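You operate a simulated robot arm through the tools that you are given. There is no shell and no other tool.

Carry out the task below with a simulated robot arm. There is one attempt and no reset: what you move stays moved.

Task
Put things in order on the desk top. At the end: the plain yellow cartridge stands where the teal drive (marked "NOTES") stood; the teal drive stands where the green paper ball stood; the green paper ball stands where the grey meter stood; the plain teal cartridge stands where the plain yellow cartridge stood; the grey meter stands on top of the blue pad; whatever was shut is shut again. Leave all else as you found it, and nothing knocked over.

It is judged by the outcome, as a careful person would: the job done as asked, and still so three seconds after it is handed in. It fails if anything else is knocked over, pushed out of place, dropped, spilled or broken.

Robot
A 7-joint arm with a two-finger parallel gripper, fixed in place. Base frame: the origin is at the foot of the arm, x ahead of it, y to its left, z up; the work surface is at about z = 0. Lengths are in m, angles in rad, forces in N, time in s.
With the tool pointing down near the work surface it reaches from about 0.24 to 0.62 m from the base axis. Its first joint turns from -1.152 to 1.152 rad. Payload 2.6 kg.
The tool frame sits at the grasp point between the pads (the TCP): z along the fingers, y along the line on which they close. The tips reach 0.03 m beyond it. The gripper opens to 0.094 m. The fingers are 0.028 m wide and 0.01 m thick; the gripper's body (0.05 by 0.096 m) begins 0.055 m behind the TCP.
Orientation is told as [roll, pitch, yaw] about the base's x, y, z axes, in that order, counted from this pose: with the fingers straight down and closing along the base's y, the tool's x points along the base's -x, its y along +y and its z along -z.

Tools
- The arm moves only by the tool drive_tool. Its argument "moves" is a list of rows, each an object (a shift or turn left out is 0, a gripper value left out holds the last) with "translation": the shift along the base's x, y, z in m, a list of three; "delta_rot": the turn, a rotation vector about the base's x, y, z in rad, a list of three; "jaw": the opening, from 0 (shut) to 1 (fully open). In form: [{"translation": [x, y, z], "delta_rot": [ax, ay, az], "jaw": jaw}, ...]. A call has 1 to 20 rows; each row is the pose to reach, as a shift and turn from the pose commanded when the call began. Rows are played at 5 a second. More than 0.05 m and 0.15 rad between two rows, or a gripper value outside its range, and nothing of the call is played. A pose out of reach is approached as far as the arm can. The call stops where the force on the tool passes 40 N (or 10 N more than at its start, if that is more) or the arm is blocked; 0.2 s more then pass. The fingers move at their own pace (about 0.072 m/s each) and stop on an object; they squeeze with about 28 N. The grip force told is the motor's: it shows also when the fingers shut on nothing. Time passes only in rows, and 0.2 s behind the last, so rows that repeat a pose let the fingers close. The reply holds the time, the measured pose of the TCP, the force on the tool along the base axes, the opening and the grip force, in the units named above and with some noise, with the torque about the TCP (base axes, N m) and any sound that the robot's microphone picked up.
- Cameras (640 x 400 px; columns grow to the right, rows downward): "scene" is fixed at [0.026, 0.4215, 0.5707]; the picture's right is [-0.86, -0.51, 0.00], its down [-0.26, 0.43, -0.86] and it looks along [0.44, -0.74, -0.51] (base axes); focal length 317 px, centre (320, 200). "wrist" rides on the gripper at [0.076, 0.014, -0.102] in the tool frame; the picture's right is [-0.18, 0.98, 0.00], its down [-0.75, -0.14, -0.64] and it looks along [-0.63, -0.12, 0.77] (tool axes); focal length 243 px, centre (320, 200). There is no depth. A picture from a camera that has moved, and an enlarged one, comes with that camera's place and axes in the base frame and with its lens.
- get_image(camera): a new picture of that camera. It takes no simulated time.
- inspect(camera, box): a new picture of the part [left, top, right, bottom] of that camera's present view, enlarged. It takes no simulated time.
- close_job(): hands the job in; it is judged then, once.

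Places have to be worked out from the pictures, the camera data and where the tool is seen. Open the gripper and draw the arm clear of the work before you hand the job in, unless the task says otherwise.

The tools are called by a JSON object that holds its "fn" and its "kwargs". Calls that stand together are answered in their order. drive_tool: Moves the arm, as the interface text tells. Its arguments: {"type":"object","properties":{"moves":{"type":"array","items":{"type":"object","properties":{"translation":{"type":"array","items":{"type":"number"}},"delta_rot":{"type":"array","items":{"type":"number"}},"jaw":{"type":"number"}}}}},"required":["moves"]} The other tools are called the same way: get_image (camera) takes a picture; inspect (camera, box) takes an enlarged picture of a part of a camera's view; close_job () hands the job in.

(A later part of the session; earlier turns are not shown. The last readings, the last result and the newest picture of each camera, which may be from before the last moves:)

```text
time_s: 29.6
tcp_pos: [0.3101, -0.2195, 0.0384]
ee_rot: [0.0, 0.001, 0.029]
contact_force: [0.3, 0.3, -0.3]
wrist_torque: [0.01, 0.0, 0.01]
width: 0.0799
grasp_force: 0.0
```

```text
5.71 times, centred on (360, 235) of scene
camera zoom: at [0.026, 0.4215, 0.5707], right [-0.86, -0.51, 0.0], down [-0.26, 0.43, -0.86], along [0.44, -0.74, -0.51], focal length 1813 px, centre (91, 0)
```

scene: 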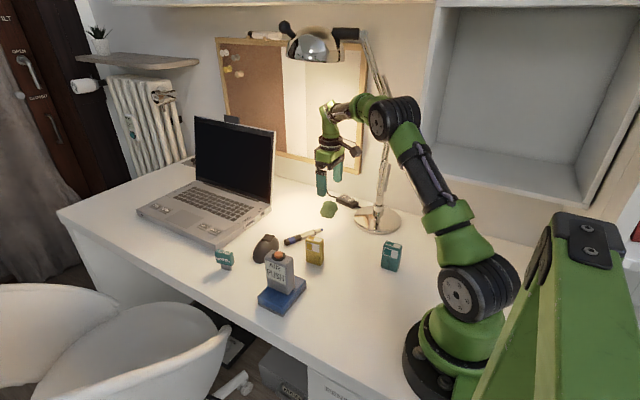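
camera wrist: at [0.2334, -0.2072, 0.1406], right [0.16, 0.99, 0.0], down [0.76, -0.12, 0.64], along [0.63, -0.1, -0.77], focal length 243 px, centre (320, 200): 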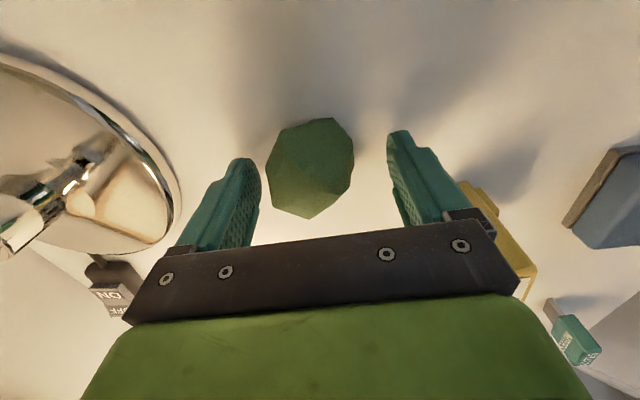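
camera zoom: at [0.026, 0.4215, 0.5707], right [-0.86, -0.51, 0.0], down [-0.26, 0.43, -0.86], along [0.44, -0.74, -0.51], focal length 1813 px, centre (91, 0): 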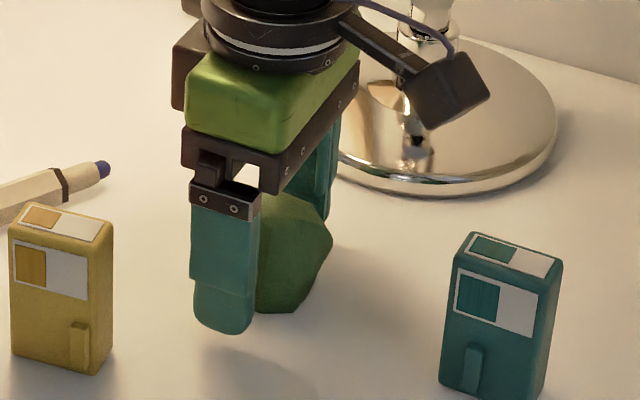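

The ball rests at about [0.310, -0.225], as desired. Now I rise and travel at z≈0.2 to hover over the teal drive.

{"fn": "drive_tool", "kwargs": {"moves": [{"translation": [0, 0, 0.02]}, {"translation": [0, 0, 0.05]}, {"translation": [0, 0, 0.09]}, {"translation": [0, 0, 0.13]}, {"translation": [0, 0, 0.16]}, {"translation": [0.028, 0.027, 0.16]}, {"translation": [0.056, 0.054, 0.16]}, {"translation": [0.084, 0.081, 0.16]}, {"translation": [0.112, 0.108, 0.16]}, {"translation": [0.14, 0.135, 0.16]}, {"translation": [0.168, 0.162, 0.16]}, {"translation": [0.196, 0.189, 0.16]}, {"translation": [0.22, 0.212, 0.15]}, {"translation": [0.238, 0.231, 0.13]}, {"translation": [0.238, 0.231, 0.11]}, {"translation": [0.238, 0.231, 0.11]}, {"translation": [0.238, 0.231, 0.11]}]}}

{"fn": "get_image", "kwargs": {"camera": "wrist"}}

{"fn": "get_image", "kwargs": {"camera": "scene"}}

```text
time_s: 33.2
tcp_pos: [0.5505, 0.0125, 0.1478]
ee_rot: [0.0, 0.0, 0.03]
contact_force: [-0.7, 0.1, 0.4]
wrist_torque: [0.0, 0.01, 0.01]
width: 0.08
grasp_force: 0.0
```

```text
taken
camera wrist: at [0.4728, 0.0242, 0.2514], right [0.16, 0.99, 0.0], down [0.76, -0.12, 0.64], along [0.63, -0.1, -0.77], focal length 243 px, centre (320, 200)
```

wrist: 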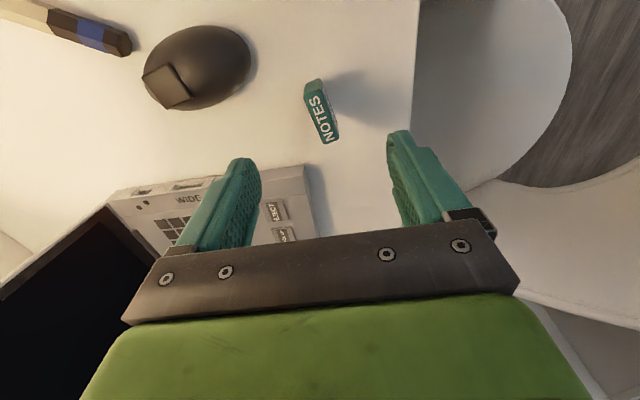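

```text
taken
```

scene: 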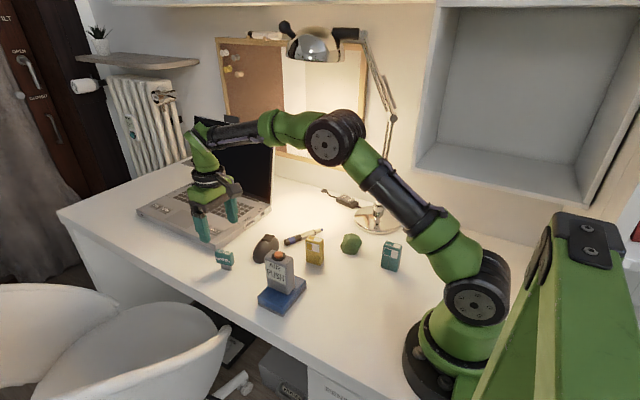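

{"fn": "inspect", "kwargs": {"camera": "wrist", "box": [280, 60, 380, 160]}}

{"fn": "inspect", "kwargs": {"camera": "scene", "box": [190, 230, 270, 290]}}

```text
4.00 times, centred on (330, 110) of wrist
camera zoom: at [0.4728, 0.0242, 0.2514], right [0.16, 0.99, 0.0], down [0.76, -0.12, 0.64], along [0.63, -0.1, -0.77], focal length 970 px, centre (280, 560)
```

zoom: 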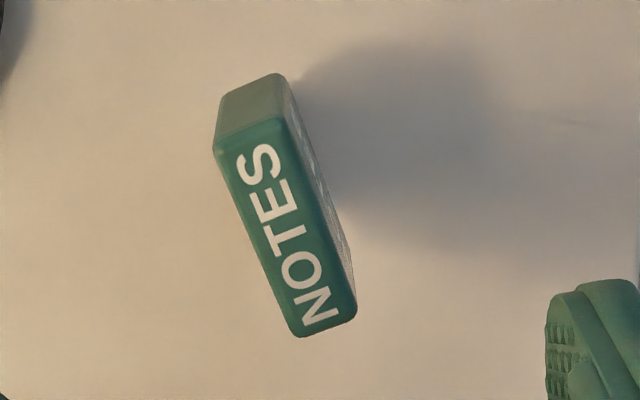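

```text
6.67 times, centred on (230, 260) of scene
camera zoom: at [0.026, 0.4215, 0.5707], right [-0.86, -0.51, 0.0], down [-0.26, 0.43, -0.86], along [0.44, -0.74, -0.51], focal length 2116 px, centre (920, -200)
```

zoom: 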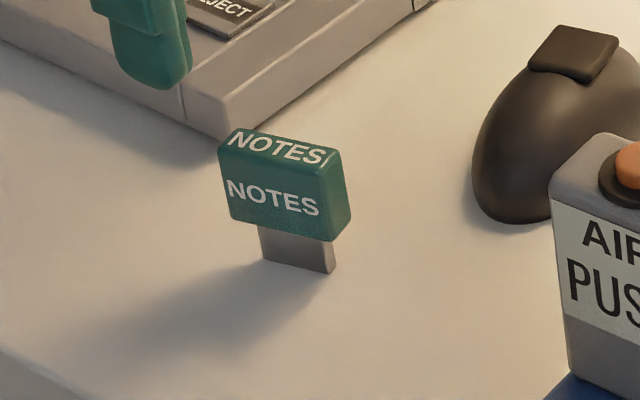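

The drive's top face measures centre ≈ [0.5545, 0.014], yaw ≈ 0.247, about 46×15 mm and ~42 mm tall. I'll turn to match and descend part-way to verify.

{"fn": "drive_tool", "kwargs": {"moves": [{"translation": [0.0053, 0.0016, 0], "delta_rot": [0, 0, 0.11]}, {"translation": [0.0053, 0.0016, -0.02], "delta_rot": [0, 0, 0.217]}, {"translation": [0.0053, 0.0016, -0.045], "delta_rot": [0, 0, 0.217]}, {"translation": [0.0053, 0.0016, -0.065], "delta_rot": [0, 0, 0.217]}, {"translation": [0.0053, 0.0016, -0.072], "delta_rot": [0, 0, 0.217]}, {"translation": [0.0053, 0.0016, -0.072], "delta_rot": [0, 0, 0.217]}]}}

{"fn": "get_image", "kwargs": {"camera": "wrist"}}

```text
time_s: 34.6
tcp_pos: [0.5538, 0.0127, 0.0759]
ee_rot: [0.0, 0.0, 0.245]
contact_force: [0.5, -0.1, -0.4]
wrist_torque: [0.01, -0.03, -0.01]
width: 0.0799
grasp_force: 0.1
```

```text
taken
camera wrist: at [0.4757, 0.0086, 0.1778], right [-0.06, 1.0, 0.0], down [0.77, 0.05, 0.64], along [0.64, 0.04, -0.77], focal length 243 px, centre (320, 200)
```

wrist: 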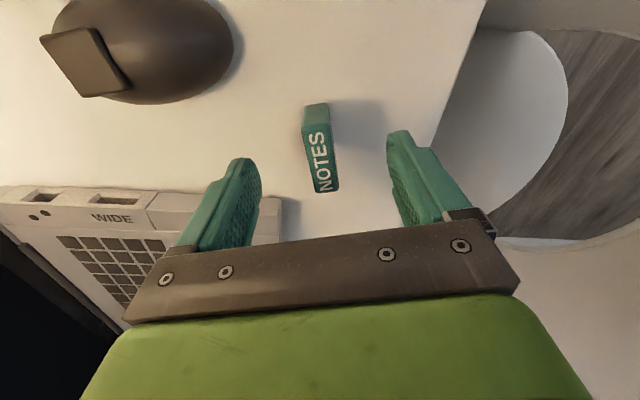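

{"fn": "inspect", "kwargs": {"camera": "wrist", "box": [270, 90, 370, 205]}}

```text
3.48 times, centred on (320, 148) of wrist
camera zoom: at [0.4757, 0.0086, 0.1778], right [-0.06, 1.0, 0.0], down [0.77, 0.05, 0.64], along [0.64, 0.04, -0.77], focal length 844 px, centre (320, 383)
```

zoom: 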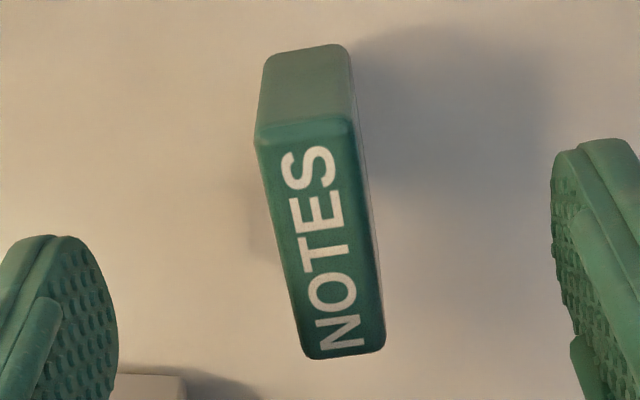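

Nicely lined up; a tiny correction (3 mm forward, -0.03 rad), then descend to TCP z≈0.038 and close.

{"fn": "drive_tool", "kwargs": {"moves": [{"translation": [0.003, 0.0015, 0], "delta_rot": [0, 0, -0.03]}, {"translation": [0.003, 0.0015, -0.015], "delta_rot": [0, 0, -0.03]}, {"translation": [0.003, 0.0015, -0.03], "delta_rot": [0, 0, -0.03]}, {"translation": [0.003, 0.0015, -0.0375], "delta_rot": [0, 0, -0.03]}, {"translation": [0.003, 0.0015, -0.0375], "delta_rot": [0, 0, -0.03]}, {"translation": [0.003, 0.0015, -0.0375], "delta_rot": [0, 0, -0.03]}]}}

{"fn": "get_image", "kwargs": {"camera": "wrist"}}

{"fn": "inspect", "kwargs": {"camera": "scene", "box": [170, 170, 290, 290]}}

```text
time_s: 36.0
tcp_pos: [0.5565, 0.014, 0.0384]
ee_rot: [0.001, 0.0, 0.217]
contact_force: [0.3, -0.5, -0.3]
wrist_torque: [-0.01, -0.02, -0.01]
width: 0.0798
grasp_force: 0.1
```

```text
taken
camera wrist: at [0.4781, 0.0122, 0.1405], right [-0.03, 1.0, 0.0], down [0.77, 0.02, 0.64], along [0.64, 0.02, -0.77], focal length 243 px, centre (320, 200)
```

wrist: 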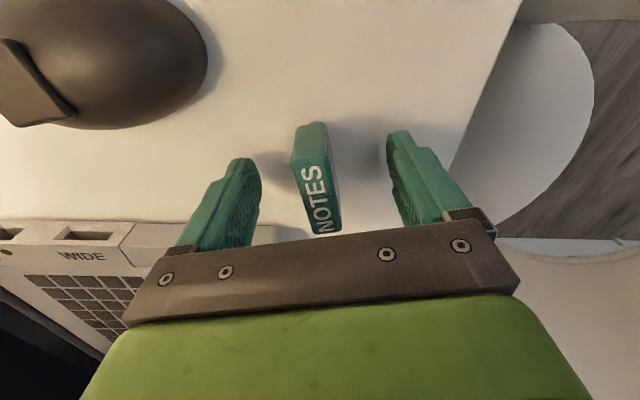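

```text
3.33 times, centred on (230, 230) of scene
camera zoom: at [0.026, 0.4215, 0.5707], right [-0.86, -0.51, 0.0], down [-0.26, 0.43, -0.86], along [0.44, -0.74, -0.51], focal length 1058 px, centre (620, 100)
```

zoom: 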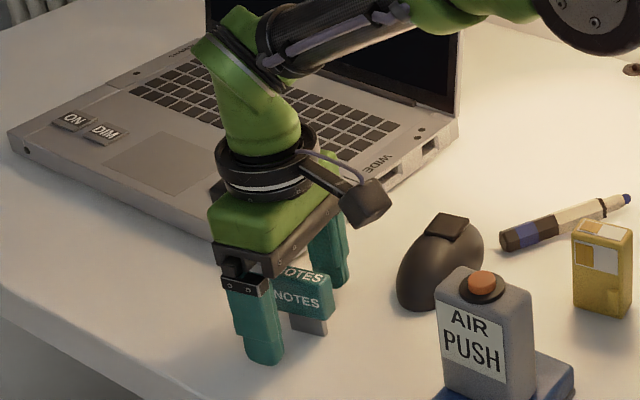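

The drive sits centred between the fingers. Closing now.

{"fn": "drive_tool", "kwargs": {"moves": [{"jaw": 0.6}, {"jaw": 0.4}, {"jaw": 0.25}, {"jaw": 0.1}, {"jaw": 0.0}, {"jaw": 0.0}, {"jaw": 0.0}]}}

{"fn": "get_image", "kwargs": {"camera": "wrist"}}

{"fn": "inspect", "kwargs": {"camera": "scene", "box": [190, 220, 270, 290]}}

```text
time_s: 37.6
tcp_pos: [0.5568, 0.0146, 0.0387]
ee_rot: [0.0, -0.001, 0.216]
contact_force: [0.1, -1.0, -0.3]
wrist_torque: [-0.02, 0.02, -0.03]
width: 0.0193
grasp_force: 27.7
```

```text
taken
camera wrist: at [0.4782, 0.0122, 0.1406], right [-0.03, 1.0, 0.0], down [0.77, 0.02, 0.64], along [0.64, 0.02, -0.77], focal length 243 px, centre (320, 200)
```

wrist: 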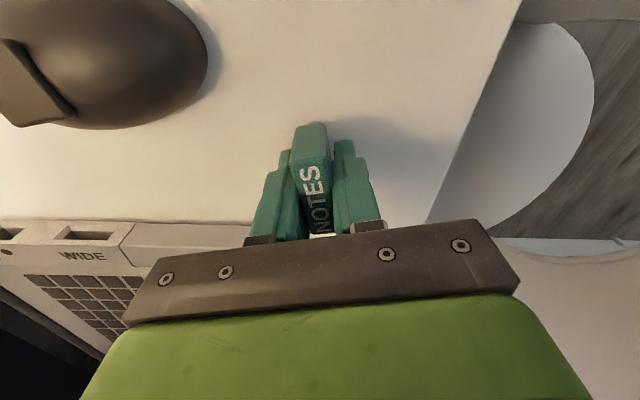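

```text
5.71 times, centred on (230, 255) of scene
camera zoom: at [0.026, 0.4215, 0.5707], right [-0.86, -0.51, 0.0], down [-0.26, 0.43, -0.86], along [0.44, -0.74, -0.51], focal length 1813 px, centre (834, -114)
```

zoom: 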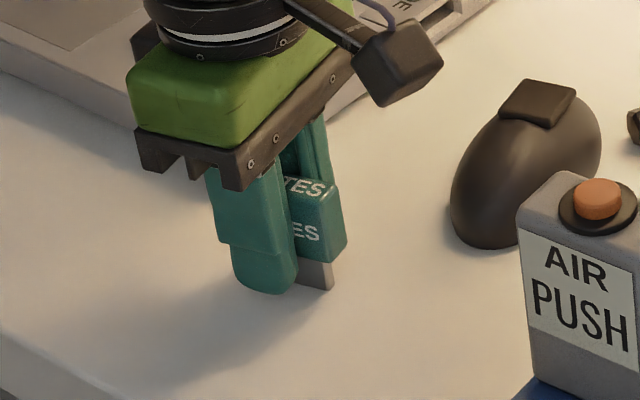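

Drive held (width 0.019), original spot at [0.5555, 0.0145]. I'll lift it and carry it past the mouse, clear of the laptop, to above the ball's old spot [0.4535, -0.351].

{"fn": "drive_tool", "kwargs": {"moves": [{"translation": [0, 0, 0.006]}, {"translation": [0, 0, 0.03]}, {"translation": [0, 0, 0.06]}, {"translation": [0, 0, 0.09]}, {"translation": [-0.01, 0, 0.105]}, {"translation": [-0.035, -0.02, 0.105]}, {"translation": [-0.06, -0.05, 0.105]}, {"translation": [-0.08, -0.085, 0.105]}, {"translation": [-0.09, -0.125, 0.105]}, {"translation": [-0.095, -0.165, 0.105]}, {"translation": [-0.1, -0.205, 0.105]}, {"translation": [-0.1019, -0.245, 0.105]}, {"translation": [-0.1019, -0.285, 0.105]}, {"translation": [-0.1019, -0.325, 0.1]}, {"translation": [-0.1019, -0.3657, 0.09]}, {"translation": [-0.1019, -0.3657, 0.06]}, {"translation": [-0.1019, -0.3657, 0.035]}, {"translation": [-0.1019, -0.3657, 0.015]}, {"translation": [-0.1019, -0.3657, 0.015]}]}}

{"fn": "get_image", "kwargs": {"camera": "wrist"}}

{"fn": "inspect", "kwargs": {"camera": "scene", "box": [270, 120, 410, 240]}}

```text
time_s: 41.6
tcp_pos: [0.4558, -0.3511, 0.0547]
ee_rot: [-0.001, 0.001, 0.216]
contact_force: [0.8, -0.2, 0.2]
wrist_torque: [-0.04, 0.01, -0.02]
width: 0.0192
grasp_force: 28.0
```

```text
taken
camera wrist: at [0.3775, -0.3524, 0.1567], right [-0.03, 1.0, 0.0], down [0.77, 0.02, 0.64], along [0.64, 0.02, -0.77], focal length 243 px, centre (320, 200)
```

wrist: 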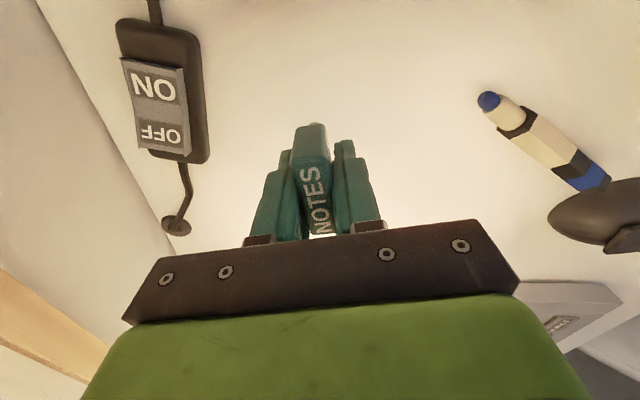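

```text
3.33 times, centred on (340, 180) of scene
camera zoom: at [0.026, 0.4215, 0.5707], right [-0.86, -0.51, 0.0], down [-0.26, 0.43, -0.86], along [0.44, -0.74, -0.51], focal length 1058 px, centre (253, 267)
```

zoom: 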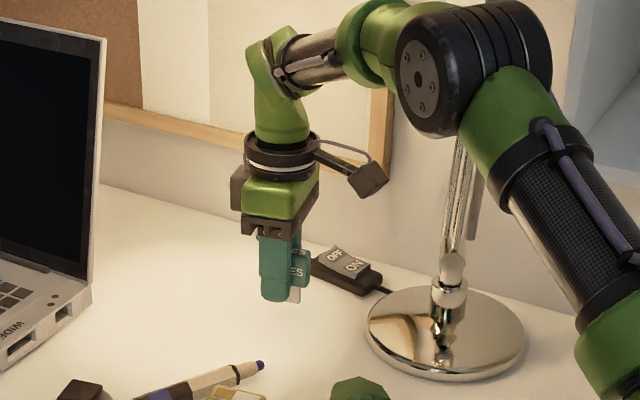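

At [0.4547, -0.3497]; lowering to a couple of mm above the desk and then easing down.

{"fn": "drive_tool", "kwargs": {"moves": [{"translation": [-0.001, -0.001, -0.008]}, {"translation": [-0.001, -0.001, -0.012]}, {"translation": [-0.001, -0.001, -0.0145]}, {"translation": [-0.001, -0.001, -0.0155]}, {"translation": [-0.001, -0.001, -0.0155]}]}}

```text
time_s: 42.8
tcp_pos: [0.4554, -0.3511, 0.0379]
ee_rot: [0.001, 0.001, 0.216]
contact_force: [-0.2, 0.5, 1.5]
wrist_torque: [0.0, 0.01, -0.01]
width: 0.0194
grasp_force: 27.9
```

{"fn": "drive_tool", "kwargs": {"moves": [{"translation": [0, 0, -0.0006]}, {"translation": [0, 0, -0.0006]}]}}

{"fn": "inspect", "kwargs": {"camera": "scene", "box": [295, 170, 375, 230]}}

```text
time_s: 43.4
tcp_pos: [0.4551, -0.3509, 0.0394]
ee_rot: [0.001, -0.001, 0.215]
contact_force: [1.4, 1.0, 4.4]
wrist_torque: [0.04, -0.03, 0.01]
width: 0.0194
grasp_force: 28.0
```

```text
6.67 times, centred on (335, 200) of scene
camera zoom: at [0.026, 0.4215, 0.5707], right [-0.86, -0.51, 0.0], down [-0.26, 0.43, -0.86], along [0.44, -0.74, -0.51], focal length 2116 px, centre (220, 200)
```

zoom: 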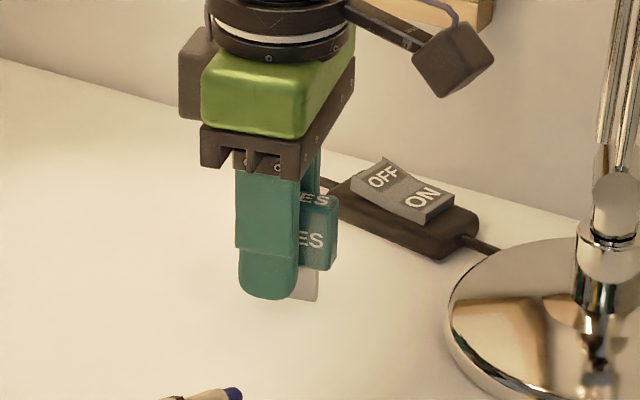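

Firm contact (4.4 N). Opening slowly.

{"fn": "drive_tool", "kwargs": {"moves": [{"jaw": 0.23}, {"jaw": 0.27}, {"jaw": 0.33}, {"jaw": 0.42}, {"jaw": 0.5}, {"jaw": 0.55}, {"jaw": 0.55}]}}

{"fn": "get_image", "kwargs": {"camera": "wrist"}}

{"fn": "inspect", "kwargs": {"camera": "scene", "box": [295, 170, 375, 230]}}

```text
time_s: 45.0
tcp_pos: [0.4546, -0.3509, 0.038]
ee_rot: [0.001, -0.001, 0.218]
contact_force: [-0.6, 0.6, -0.3]
wrist_torque: [0.01, 0.02, -0.01]
width: 0.0516
grasp_force: 0.0
```

```text
taken
camera wrist: at [0.3754, -0.3538, 0.14], right [-0.03, 1.0, 0.0], down [0.77, 0.02, 0.64], along [0.64, 0.02, -0.77], focal length 243 px, centre (320, 200)
```

wrist: 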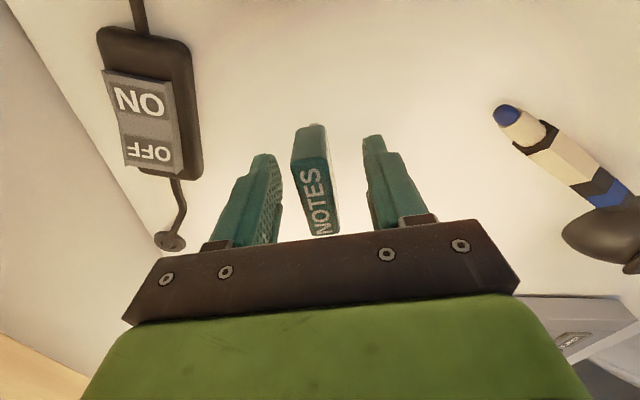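

```text
6.67 times, centred on (335, 200) of scene
camera zoom: at [0.026, 0.4215, 0.5707], right [-0.86, -0.51, 0.0], down [-0.26, 0.43, -0.86], along [0.44, -0.74, -0.51], focal length 2116 px, centre (220, 200)
```

zoom: 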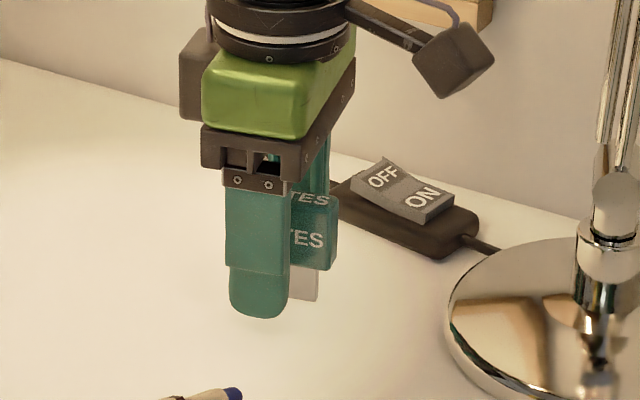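

The drive stands at its new spot. I'll rise straight up, and move to hover over the yellow cartridge (≈[0.367, -0.130]).

{"fn": "drive_tool", "kwargs": {"moves": [{"translation": [0, 0, 0.02]}, {"translation": [0, 0, 0.05]}, {"translation": [0, 0, 0.08]}, {"translation": [0, 0, 0.1]}, {"translation": [-0.012, 0.03, 0.11]}, {"translation": [-0.024, 0.06, 0.127], "jaw": 0.85}, {"translation": [-0.036, 0.09, 0.127]}, {"translation": [-0.048, 0.12, 0.127]}, {"translation": [-0.06, 0.15, 0.127]}, {"translation": [-0.072, 0.18, 0.127]}, {"translation": [-0.084, 0.21, 0.127]}, {"translation": [-0.0876, 0.223, 0.127]}, {"translation": [-0.0876, 0.223, 0.127]}, {"translation": [-0.0876, 0.223, 0.127]}]}}

{"fn": "get_image", "kwargs": {"camera": "wrist"}}

{"fn": "get_image", "kwargs": {"camera": "scene"}}

```text
time_s: 48.0
tcp_pos: [0.3675, -0.1299, 0.164]
ee_rot: [0.001, 0.0, 0.215]
contact_force: [-0.5, 0.1, 1.1]
wrist_torque: [0.0, 0.03, 0.0]
width: 0.0799
grasp_force: 0.1
```

```text
taken
camera wrist: at [0.2893, -0.131, 0.2672], right [-0.03, 1.0, 0.0], down [0.77, 0.02, 0.64], along [0.64, 0.02, -0.77], focal length 243 px, centre (320, 200)
```

wrist: 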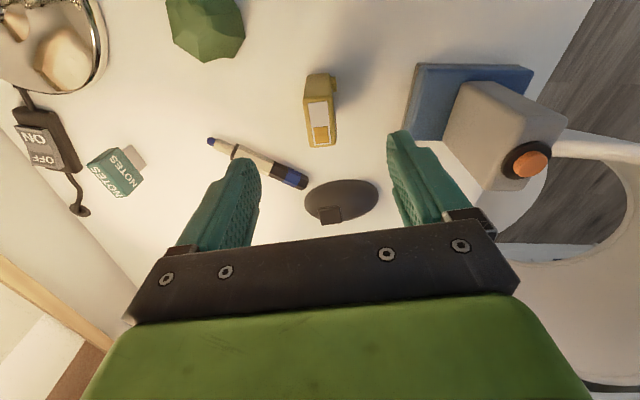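

```text
taken
```

scene: 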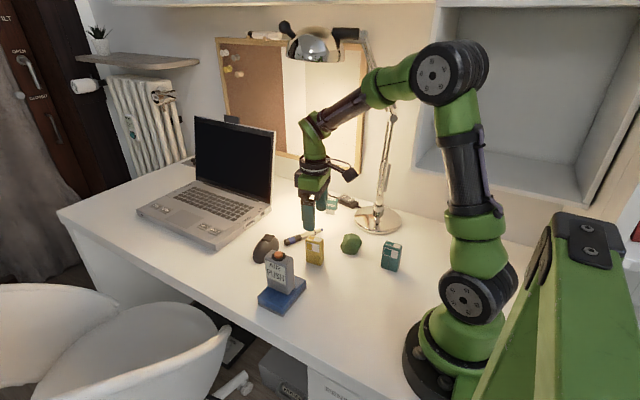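

{"fn": "inspect", "kwargs": {"camera": "wrist", "box": [270, 50, 380, 165]}}

{"fn": "inspect", "kwargs": {"camera": "scene", "box": [280, 190, 360, 280]}}

```text
3.48 times, centred on (325, 108) of wrist
camera zoom: at [0.2893, -0.131, 0.2672], right [-0.03, 1.0, 0.0], down [0.77, 0.02, 0.64], along [0.64, 0.02, -0.77], focal length 844 px, centre (303, 522)
```

zoom: 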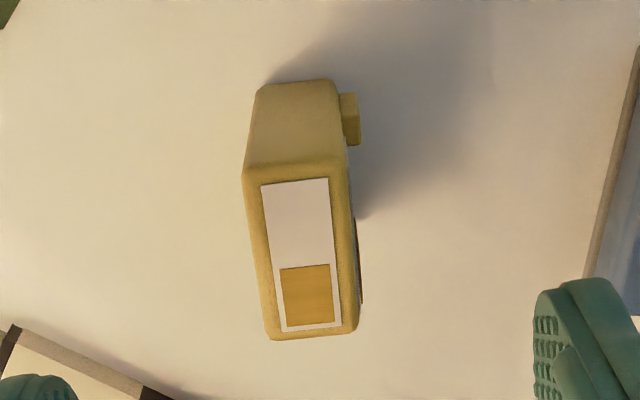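

```text
4.44 times, centred on (320, 235) of scene
camera zoom: at [0.026, 0.4215, 0.5707], right [-0.86, -0.51, 0.0], down [-0.26, 0.43, -0.86], along [0.44, -0.74, -0.51], focal length 1410 px, centre (320, 44)
```

zoom: 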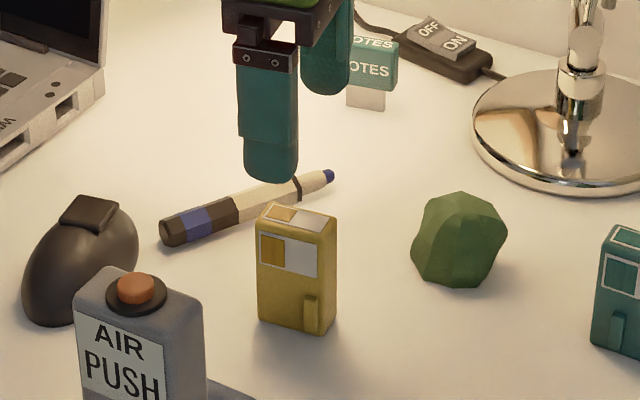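

Yellow cartridge: centre ≈ [0.3715, -0.127], yaw ≈ 0.145, ~7 cm tall with a clip low on its +y face. I'll grip above the clip (TCP z≈0.058).

{"fn": "drive_tool", "kwargs": {"moves": [{"translation": [0.005, 0.0011, 0], "delta_rot": [0, 0, -0.072]}, {"translation": [0.005, 0.0011, -0.025], "delta_rot": [0, 0, -0.072]}, {"translation": [0.005, 0.0011, -0.05], "delta_rot": [0, 0, -0.072]}, {"translation": [0.005, 0.0011, -0.075], "delta_rot": [0, 0, -0.072]}, {"translation": [0.005, 0.0011, -0.095], "delta_rot": [0, 0, -0.072]}, {"translation": [0.005, 0.0011, -0.1065], "delta_rot": [0, 0, -0.072]}, {"translation": [0.005, 0.0011, -0.1065], "delta_rot": [0, 0, -0.072]}]}}

{"fn": "get_image", "kwargs": {"camera": "wrist"}}

{"fn": "inspect", "kwargs": {"camera": "scene", "box": [270, 180, 370, 280]}}

```text
time_s: 49.6
tcp_pos: [0.3712, -0.1288, 0.0564]
ee_rot: [0.0, 0.0, 0.145]
contact_force: [0.3, -0.2, 0.0]
wrist_torque: [0.02, 0.04, 0.01]
width: 0.08
grasp_force: 0.1
```

```text
taken
camera wrist: at [0.2926, -0.1251, 0.1604], right [0.04, 1.0, 0.0], down [0.77, -0.03, 0.64], along [0.64, -0.03, -0.77], focal length 243 px, centre (320, 200)
```

wrist: 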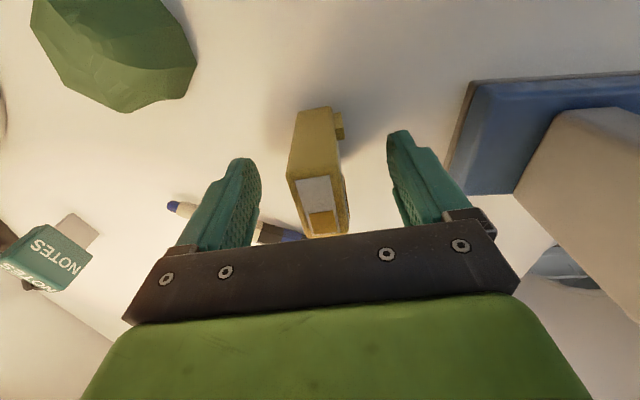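

```text
4.00 times, centred on (320, 230) of scene
camera zoom: at [0.026, 0.4215, 0.5707], right [-0.86, -0.51, 0.0], down [-0.26, 0.43, -0.86], along [0.44, -0.74, -0.51], focal length 1269 px, centre (320, 80)
```

zoom: 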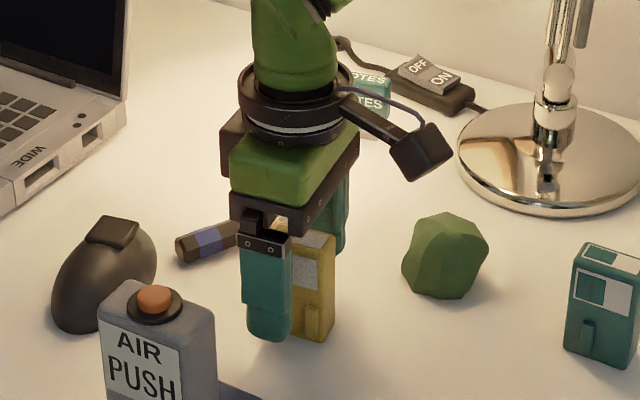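

Centred. Closing on the yellow cartridge.

{"fn": "drive_tool", "kwargs": {"moves": [{"jaw": 0.6}, {"jaw": 0.45}, {"jaw": 0.3}, {"jaw": 0.15}, {"jaw": 0.05}, {"jaw": 0.0}, {"jaw": 0.0}]}}

{"fn": "get_image", "kwargs": {"camera": "wrist"}}

```text
time_s: 51.2
tcp_pos: [0.3711, -0.1293, 0.0575]
ee_rot: [0.0, 0.001, 0.144]
contact_force: [0.6, 0.7, 0.3]
wrist_torque: [0.03, 0.07, 0.01]
width: 0.0287
grasp_force: 28.3
```

```text
taken
camera wrist: at [0.2926, -0.1251, 0.1606], right [0.04, 1.0, 0.0], down [0.77, -0.03, 0.64], along [0.64, -0.03, -0.77], focal length 243 px, centre (320, 200)
```

wrist: 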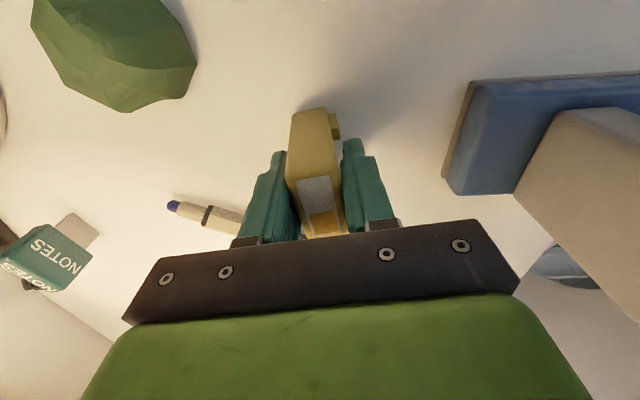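

Yellow held (width 0.029). Lifting and carrying it to above the drive's old spot [0.5555, 0.0145].

{"fn": "drive_tool", "kwargs": {"moves": [{"translation": [0, 0, 0.006]}, {"translation": [0, 0, 0.03]}, {"translation": [0, 0, 0.06]}, {"translation": [0, 0, 0.09]}, {"translation": [0, 0, 0.115]}, {"translation": [0.03, 0.015, 0.115]}, {"translation": [0.06, 0.035, 0.115], "delta_rot": [0, 0, 0.02]}, {"translation": [0.09, 0.058, 0.115], "delta_rot": [0, 0, 0.04]}, {"translation": [0.12, 0.084, 0.115], "delta_rot": [0, 0, 0.06]}, {"translation": [0.15, 0.112, 0.115], "delta_rot": [0, 0, 0.07]}, {"translation": [0.184, 0.1422, 0.115], "delta_rot": [0, 0, 0.07]}, {"translation": [0.184, 0.1422, 0.085], "delta_rot": [0, 0, 0.07]}, {"translation": [0.184, 0.1422, 0.055], "delta_rot": [0, 0, 0.07]}, {"translation": [0.184, 0.1422, 0.03], "delta_rot": [0, 0, 0.07]}, {"translation": [0.184, 0.1422, 0.015], "delta_rot": [0, 0, 0.07]}, {"translation": [0.184, 0.1422, 0.015], "delta_rot": [0, 0, 0.07]}]}}

{"fn": "get_image", "kwargs": {"camera": "wrist"}}

{"fn": "get_image", "kwargs": {"camera": "scene"}}

```text
time_s: 54.6
tcp_pos: [0.5547, 0.0136, 0.0733]
ee_rot: [0.0, -0.001, 0.213]
contact_force: [-0.7, 0.4, -1.4]
wrist_torque: [0.0, -0.02, 0.0]
width: 0.0289
grasp_force: 28.0
```

```text
taken
camera wrist: at [0.4769, 0.0109, 0.1759], right [-0.03, 1.0, 0.0], down [0.77, 0.02, 0.64], along [0.64, 0.02, -0.77], focal length 243 px, centre (320, 200)
```

wrist: 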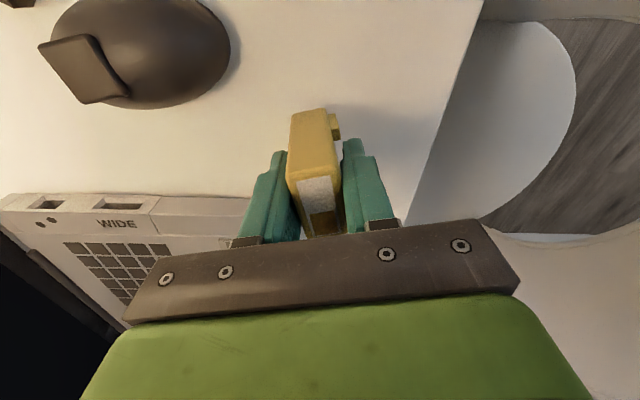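

```text
taken
```

scene: 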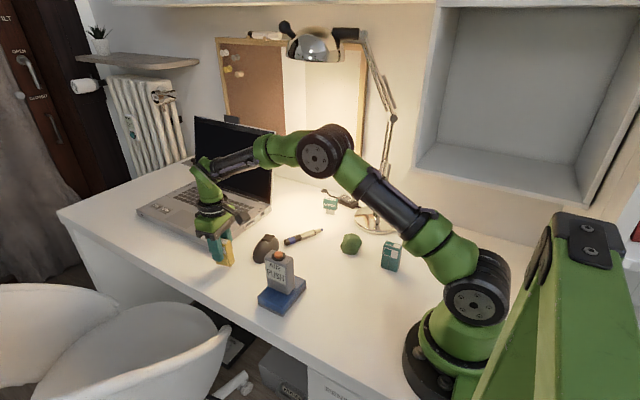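

In position. Lowering gently to the desk.

{"fn": "drive_tool", "kwargs": {"moves": [{"translation": [0, 0.0007, -0.006]}, {"translation": [0, 0.0007, -0.011]}, {"translation": [0, 0.0007, -0.014]}, {"translation": [0, 0.0007, -0.0155]}, {"translation": [0, 0.0007, -0.0155]}]}}

```text
time_s: 55.8
tcp_pos: [0.5549, 0.0141, 0.0573]
ee_rot: [0.001, -0.001, 0.213]
contact_force: [-1.6, 1.1, 5.6]
wrist_torque: [0.06, 0.14, -0.01]
width: 0.0287
grasp_force: 28.4
```

Contact at 5.6 N; releasing slowly and checking it stands.

{"fn": "drive_tool", "kwargs": {"moves": [{"translation": [0, 0, 0.0003], "jaw": 0.33}, {"translation": [0, 0, 0.0003], "jaw": 0.38}, {"translation": [0, 0, 0.0003], "jaw": 0.46}, {"translation": [0, 0, 0.0003], "jaw": 0.56}, {"translation": [0, 0, 0.0003], "jaw": 0.66}, {"translation": [0, 0, 0.0003], "jaw": 0.7}, {"translation": [0, 0, 0.0003], "jaw": 0.7}]}}

{"fn": "get_image", "kwargs": {"camera": "wrist"}}

{"fn": "inspect", "kwargs": {"camera": "scene", "box": [180, 200, 280, 290]}}

```text
time_s: 57.4
tcp_pos: [0.5555, 0.0149, 0.058]
ee_rot: [0.001, 0.0, 0.215]
contact_force: [-0.3, 0.2, 0.0]
wrist_torque: [0.02, 0.0, 0.0]
width: 0.0658
grasp_force: 0.0
```

```text
taken
camera wrist: at [0.4772, 0.0127, 0.1604], right [-0.03, 1.0, 0.0], down [0.77, 0.02, 0.64], along [0.64, 0.02, -0.77], focal length 243 px, centre (320, 200)
```

wrist: 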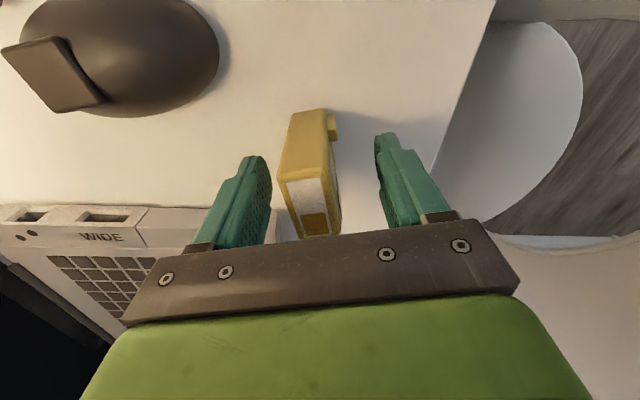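

```text
4.44 times, centred on (230, 245) of scene
camera zoom: at [0.026, 0.4215, 0.5707], right [-0.86, -0.51, 0.0], down [-0.26, 0.43, -0.86], along [0.44, -0.74, -0.51], focal length 1410 px, centre (720, 0)
```

zoom: 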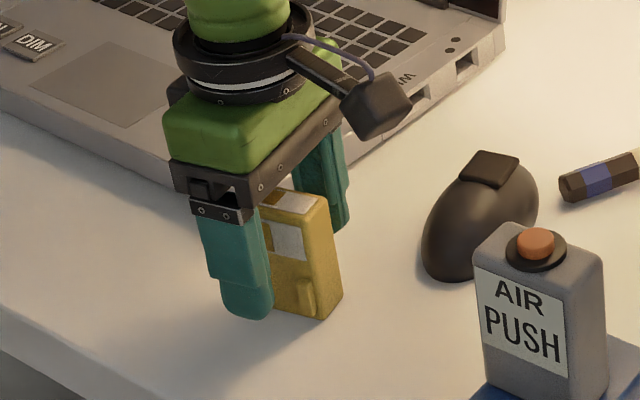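

Yellow stands upright at the drive's old place. Now I rise and travel high to hover over the teal cartridge (≈[0.187, -0.21]).

{"fn": "drive_tool", "kwargs": {"moves": [{"translation": [0, 0, 0.03]}, {"translation": [0, 0, 0.07]}, {"translation": [0, 0, 0.11]}, {"translation": [0, 0, 0.145]}, {"translation": [-0.031, -0.019, 0.145], "delta_rot": [0, 0, -0.02]}, {"translation": [-0.061, -0.038, 0.145], "delta_rot": [0, 0, -0.04]}, {"translation": [-0.092, -0.056, 0.145], "delta_rot": [0, 0, -0.06]}, {"translation": [-0.122, -0.075, 0.145], "delta_rot": [0, 0, -0.08]}, {"translation": [-0.153, -0.094, 0.145], "delta_rot": [0, 0, -0.1]}, {"translation": [-0.184, -0.113, 0.145], "delta_rot": [0, 0, -0.12]}, {"translation": [-0.214, -0.131, 0.145], "delta_rot": [0, 0, -0.14]}, {"translation": [-0.245, -0.15, 0.145], "delta_rot": [0, 0, -0.16]}, {"translation": [-0.275, -0.169, 0.145], "delta_rot": [0, 0, -0.18]}, {"translation": [-0.306, -0.188, 0.145], "delta_rot": [0, 0, -0.2]}, {"translation": [-0.337, -0.207, 0.135], "delta_rot": [0, 0, -0.217]}, {"translation": [-0.3674, -0.2254, 0.12], "delta_rot": [0, 0, -0.217]}, {"translation": [-0.3674, -0.2254, 0.108], "delta_rot": [0, 0, -0.217]}, {"translation": [-0.3674, -0.2254, 0.108], "delta_rot": [0, 0, -0.217]}, {"translation": [-0.3674, -0.2254, 0.108], "delta_rot": [0, 0, -0.217]}]}}

{"fn": "get_image", "kwargs": {"camera": "wrist"}}

{"fn": "get_image", "kwargs": {"camera": "scene"}}

```text
time_s: 61.4
tcp_pos: [0.1893, -0.2118, 0.1633]
ee_rot: [-0.001, -0.002, -0.004]
contact_force: [0.2, 0.1, -0.5]
wrist_torque: [0.0, -0.03, -0.03]
width: 0.0655
grasp_force: 0.2
```

```text
taken
camera wrist: at [0.1116, -0.1972, 0.2661], right [0.19, 0.98, 0.0], down [0.75, -0.14, 0.64], along [0.63, -0.12, -0.77], focal length 243 px, centre (320, 200)
```

wrist: 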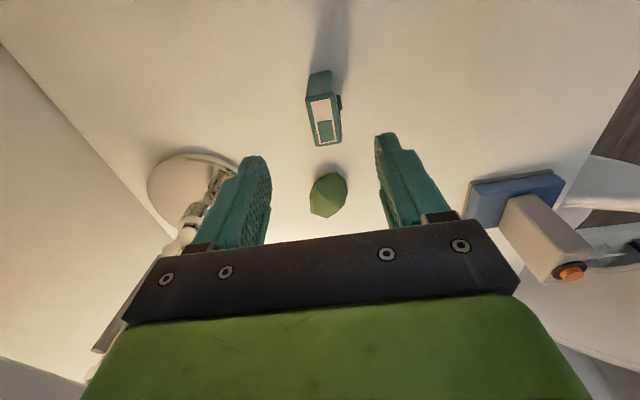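

```text
taken
```

scene: 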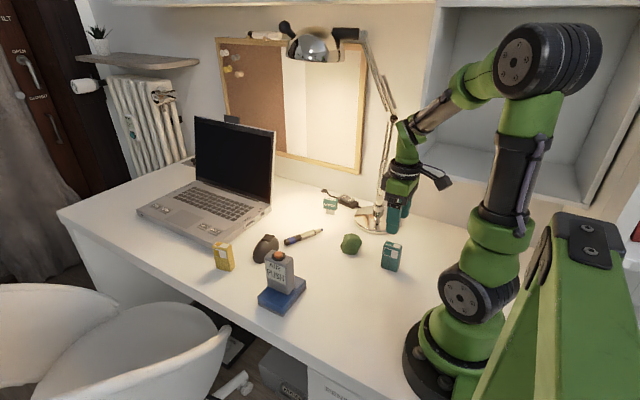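

{"fn": "inspect", "kwargs": {"camera": "wrist", "box": [270, 50, 380, 165]}}

{"fn": "inspect", "kwargs": {"camera": "scene", "box": [190, 190, 430, 320]}}

```text
3.48 times, centred on (325, 108) of wrist
camera zoom: at [0.1116, -0.1972, 0.2661], right [0.19, 0.98, 0.0], down [0.75, -0.14, 0.64], along [0.63, -0.12, -0.77], focal length 844 px, centre (303, 522)
```

zoom: 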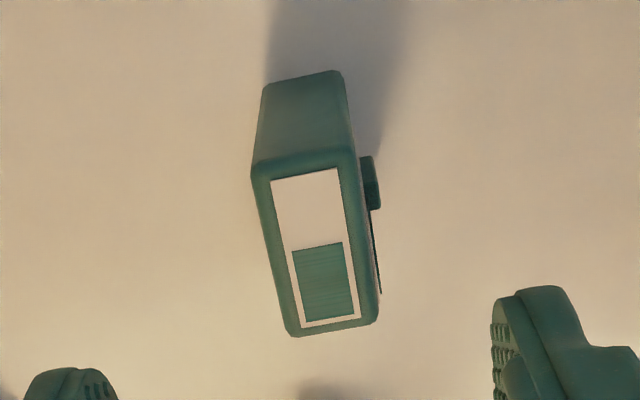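

```text
2.67 times, centred on (310, 255) of scene
camera zoom: at [0.026, 0.4215, 0.5707], right [-0.86, -0.51, 0.0], down [-0.26, 0.43, -0.86], along [0.44, -0.74, -0.51], focal length 846 px, centre (347, 53)
```

zoom: 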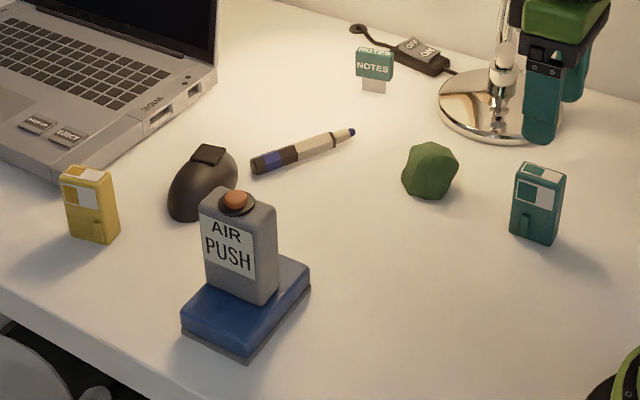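

Teal cartridge: centre ≈ [0.1905, -0.2076], yaw ≈ 0.02. Descending to grip above its clip, as with the yellow one.

{"fn": "drive_tool", "kwargs": {"moves": [{"translation": [0.003, 0.0038, 0], "delta_rot": [0, 0, 0.022], "jaw": 0.8}, {"translation": [0.003, 0.0038, -0.025], "delta_rot": [0, 0, 0.022]}, {"translation": [0.003, 0.0038, -0.05], "delta_rot": [0, 0, 0.022]}, {"translation": [0.003, 0.0038, -0.075], "delta_rot": [0, 0, 0.022]}, {"translation": [0.003, 0.0038, -0.095], "delta_rot": [0, 0, 0.022]}, {"translation": [0.003, 0.0038, -0.1055], "delta_rot": [0, 0, 0.022]}, {"translation": [0.003, 0.0038, -0.1055], "delta_rot": [0, 0, 0.022]}]}}

{"fn": "get_image", "kwargs": {"camera": "wrist"}}

{"fn": "inspect", "kwargs": {"camera": "scene", "box": [340, 190, 460, 290]}}

```text
time_s: 63.0
tcp_pos: [0.1914, -0.2063, 0.0599]
ee_rot: [0.0, -0.001, 0.019]
contact_force: [-0.7, 0.3, 0.2]
wrist_torque: [0.01, 0.01, 0.01]
width: 0.0751
grasp_force: 0.1
```

```text
taken
camera wrist: at [0.1132, -0.1935, 0.1623], right [0.17, 0.99, 0.0], down [0.76, -0.13, 0.64], along [0.63, -0.11, -0.77], focal length 243 px, centre (320, 200)
```

wrist: 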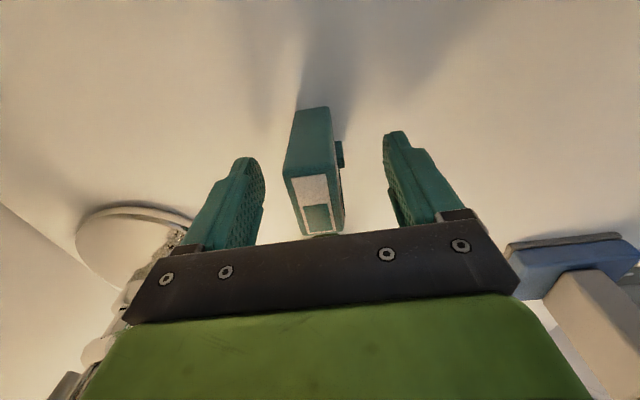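

```text
4.00 times, centred on (400, 240) of scene
camera zoom: at [0.026, 0.4215, 0.5707], right [-0.86, -0.51, 0.0], down [-0.26, 0.43, -0.86], along [0.44, -0.74, -0.51], focal length 1269 px, centre (0, 40)
```

zoom: 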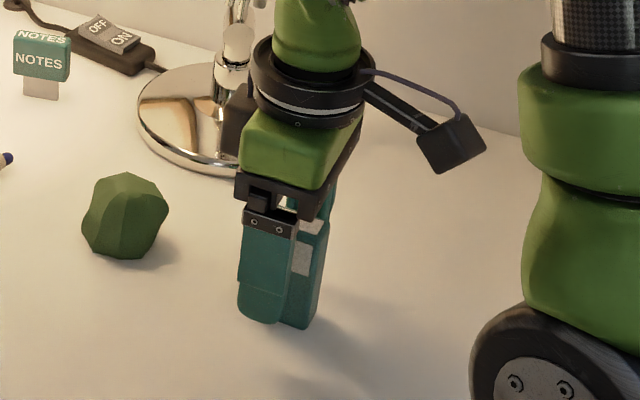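

Slight -y correction of 2 mm, then close.

{"fn": "drive_tool", "kwargs": {"moves": [{"translation": [0, -0.002, 0]}, {"translation": [0, -0.002, 0], "jaw": 0.6}, {"translation": [0, -0.002, 0], "jaw": 0.45}, {"translation": [0, -0.002, 0], "jaw": 0.3}, {"translation": [0, -0.002, 0], "jaw": 0.15}, {"translation": [0, -0.002, 0], "jaw": 0.0}, {"translation": [0, -0.002, 0], "jaw": 0.0}, {"translation": [0, -0.002, 0], "jaw": 0.0}]}}

{"fn": "get_image", "kwargs": {"camera": "wrist"}}

```text
time_s: 64.8
tcp_pos: [0.1906, -0.2101, 0.0594]
ee_rot: [0.0, 0.0, 0.02]
contact_force: [-0.3, 0.5, 0.3]
wrist_torque: [-0.03, 0.03, -0.03]
width: 0.0287
grasp_force: 27.8
```

```text
taken
camera wrist: at [0.1135, -0.196, 0.1623], right [0.17, 0.99, 0.0], down [0.76, -0.13, 0.64], along [0.63, -0.11, -0.77], focal length 243 px, centre (320, 200)
```

wrist: 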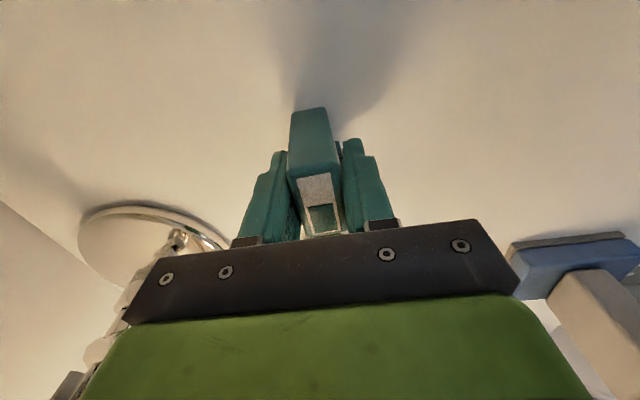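

Held (width 0.029). Lifting and carrying it to the yellow cartridge's old grip pose [0.370, -0.128], yaw 0.145.

{"fn": "drive_tool", "kwargs": {"moves": [{"translation": [0, 0, 0.006]}, {"translation": [0, 0, 0.03]}, {"translation": [0, 0, 0.06]}, {"translation": [0, 0, 0.09]}, {"translation": [0, 0, 0.11]}, {"translation": [0.03, 0.0134, 0.11], "delta_rot": [0, 0, 0.02]}, {"translation": [0.06, 0.0268, 0.11], "delta_rot": [0, 0, 0.04]}, {"translation": [0.09, 0.04, 0.11], "delta_rot": [0, 0, 0.06]}, {"translation": [0.12, 0.0535, 0.11], "delta_rot": [0, 0, 0.085]}, {"translation": [0.15, 0.067, 0.11], "delta_rot": [0, 0, 0.11]}, {"translation": [0.18, 0.0805, 0.11], "delta_rot": [0, 0, 0.125]}, {"translation": [0.18, 0.0805, 0.08], "delta_rot": [0, 0, 0.125]}, {"translation": [0.18, 0.0805, 0.05], "delta_rot": [0, 0, 0.125]}, {"translation": [0.18, 0.0805, 0.03], "delta_rot": [0, 0, 0.125]}, {"translation": [0.18, 0.0805, 0.015], "delta_rot": [0, 0, 0.125]}, {"translation": [0.18, 0.0805, 0.015], "delta_rot": [0, 0, 0.125]}]}}

{"fn": "get_image", "kwargs": {"camera": "wrist"}}

{"fn": "get_image", "kwargs": {"camera": "scene"}}

```text
time_s: 68.2
tcp_pos: [0.3714, -0.1283, 0.0748]
ee_rot: [-0.001, 0.0, 0.145]
contact_force: [-0.1, -0.2, 0.1]
wrist_torque: [-0.04, -0.01, 0.0]
width: 0.0289
grasp_force: 28.1
```

```text
taken
camera wrist: at [0.2933, -0.1255, 0.1778], right [0.04, 1.0, 0.0], down [0.77, -0.03, 0.64], along [0.64, -0.03, -0.77], focal length 243 px, centre (320, 200)
```

wrist: 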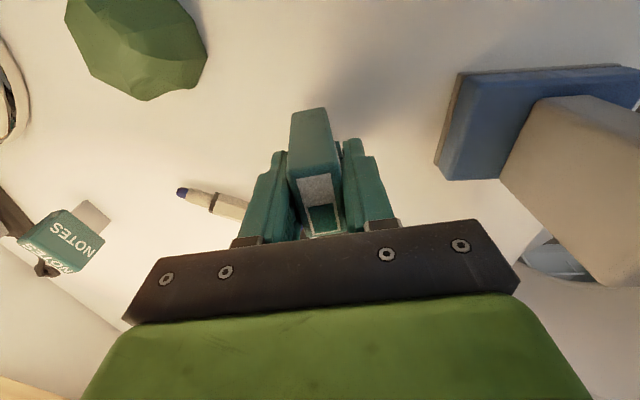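

```text
taken
```

scene: 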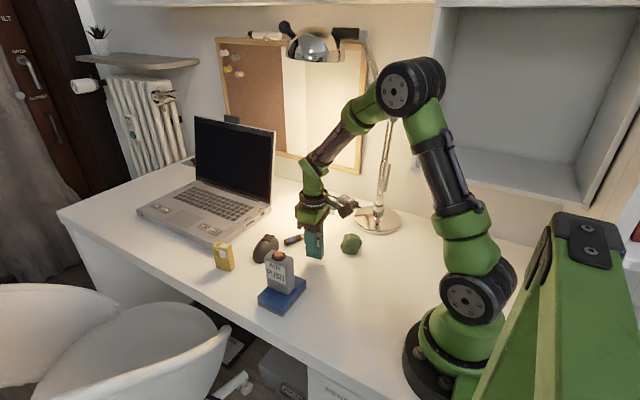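

At [0.3705, -0.1284]; lowering to the desk.

{"fn": "drive_tool", "kwargs": {"moves": [{"translation": [-0.0005, 0.0004, -0.006]}, {"translation": [-0.0005, 0.0004, -0.011]}, {"translation": [-0.0005, 0.0004, -0.014]}, {"translation": [-0.0005, 0.0004, -0.0155]}, {"translation": [-0.0005, 0.0004, -0.0155]}]}}

```text
time_s: 69.4
tcp_pos: [0.3718, -0.1284, 0.0593]
ee_rot: [-0.001, 0.0, 0.146]
contact_force: [-0.9, 0.4, 2.4]
wrist_torque: [-0.03, 0.07, 0.02]
width: 0.0282
grasp_force: 28.1
```

Light contact (2.4 N). Releasing slowly.

{"fn": "drive_tool", "kwargs": {"moves": [{"translation": [0, 0, -0.0004], "jaw": 0.33}, {"translation": [0, 0, -0.0004], "jaw": 0.38}, {"translation": [0, 0, -0.0004], "jaw": 0.46}, {"translation": [0, 0, -0.0004], "jaw": 0.56}, {"translation": [0, 0, -0.0004], "jaw": 0.66}, {"translation": [0, 0, -0.0004], "jaw": 0.7}, {"translation": [0, 0, -0.0004], "jaw": 0.7}]}}

{"fn": "get_image", "kwargs": {"camera": "wrist"}}

{"fn": "inspect", "kwargs": {"camera": "scene", "box": [270, 190, 370, 280]}}

```text
time_s: 71.0
tcp_pos: [0.3705, -0.1282, 0.0591]
ee_rot: [0.001, 0.0, 0.143]
contact_force: [-0.2, 1.2, 0.7]
wrist_torque: [-0.02, -0.03, 0.0]
width: 0.0658
grasp_force: 0.0
```

```text
taken
camera wrist: at [0.2929, -0.1248, 0.1613], right [0.04, 1.0, 0.0], down [0.77, -0.03, 0.64], along [0.64, -0.03, -0.77], focal length 243 px, centre (320, 200)
```

wrist: 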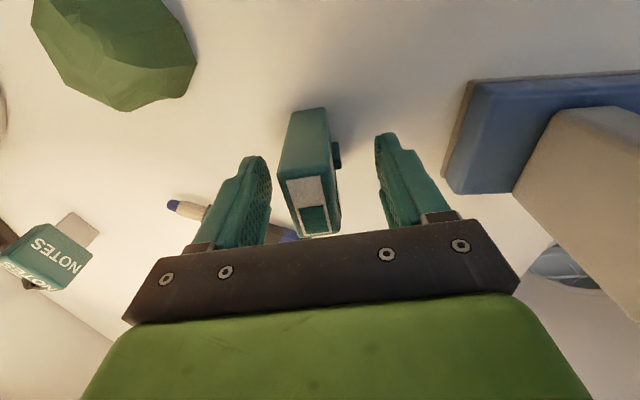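

```text
4.44 times, centred on (320, 235) of scene
camera zoom: at [0.026, 0.4215, 0.5707], right [-0.86, -0.51, 0.0], down [-0.26, 0.43, -0.86], along [0.44, -0.74, -0.51], focal length 1410 px, centre (320, 44)
```

zoom: 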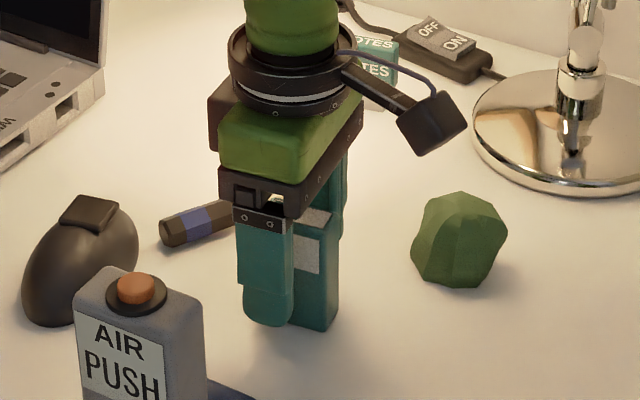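

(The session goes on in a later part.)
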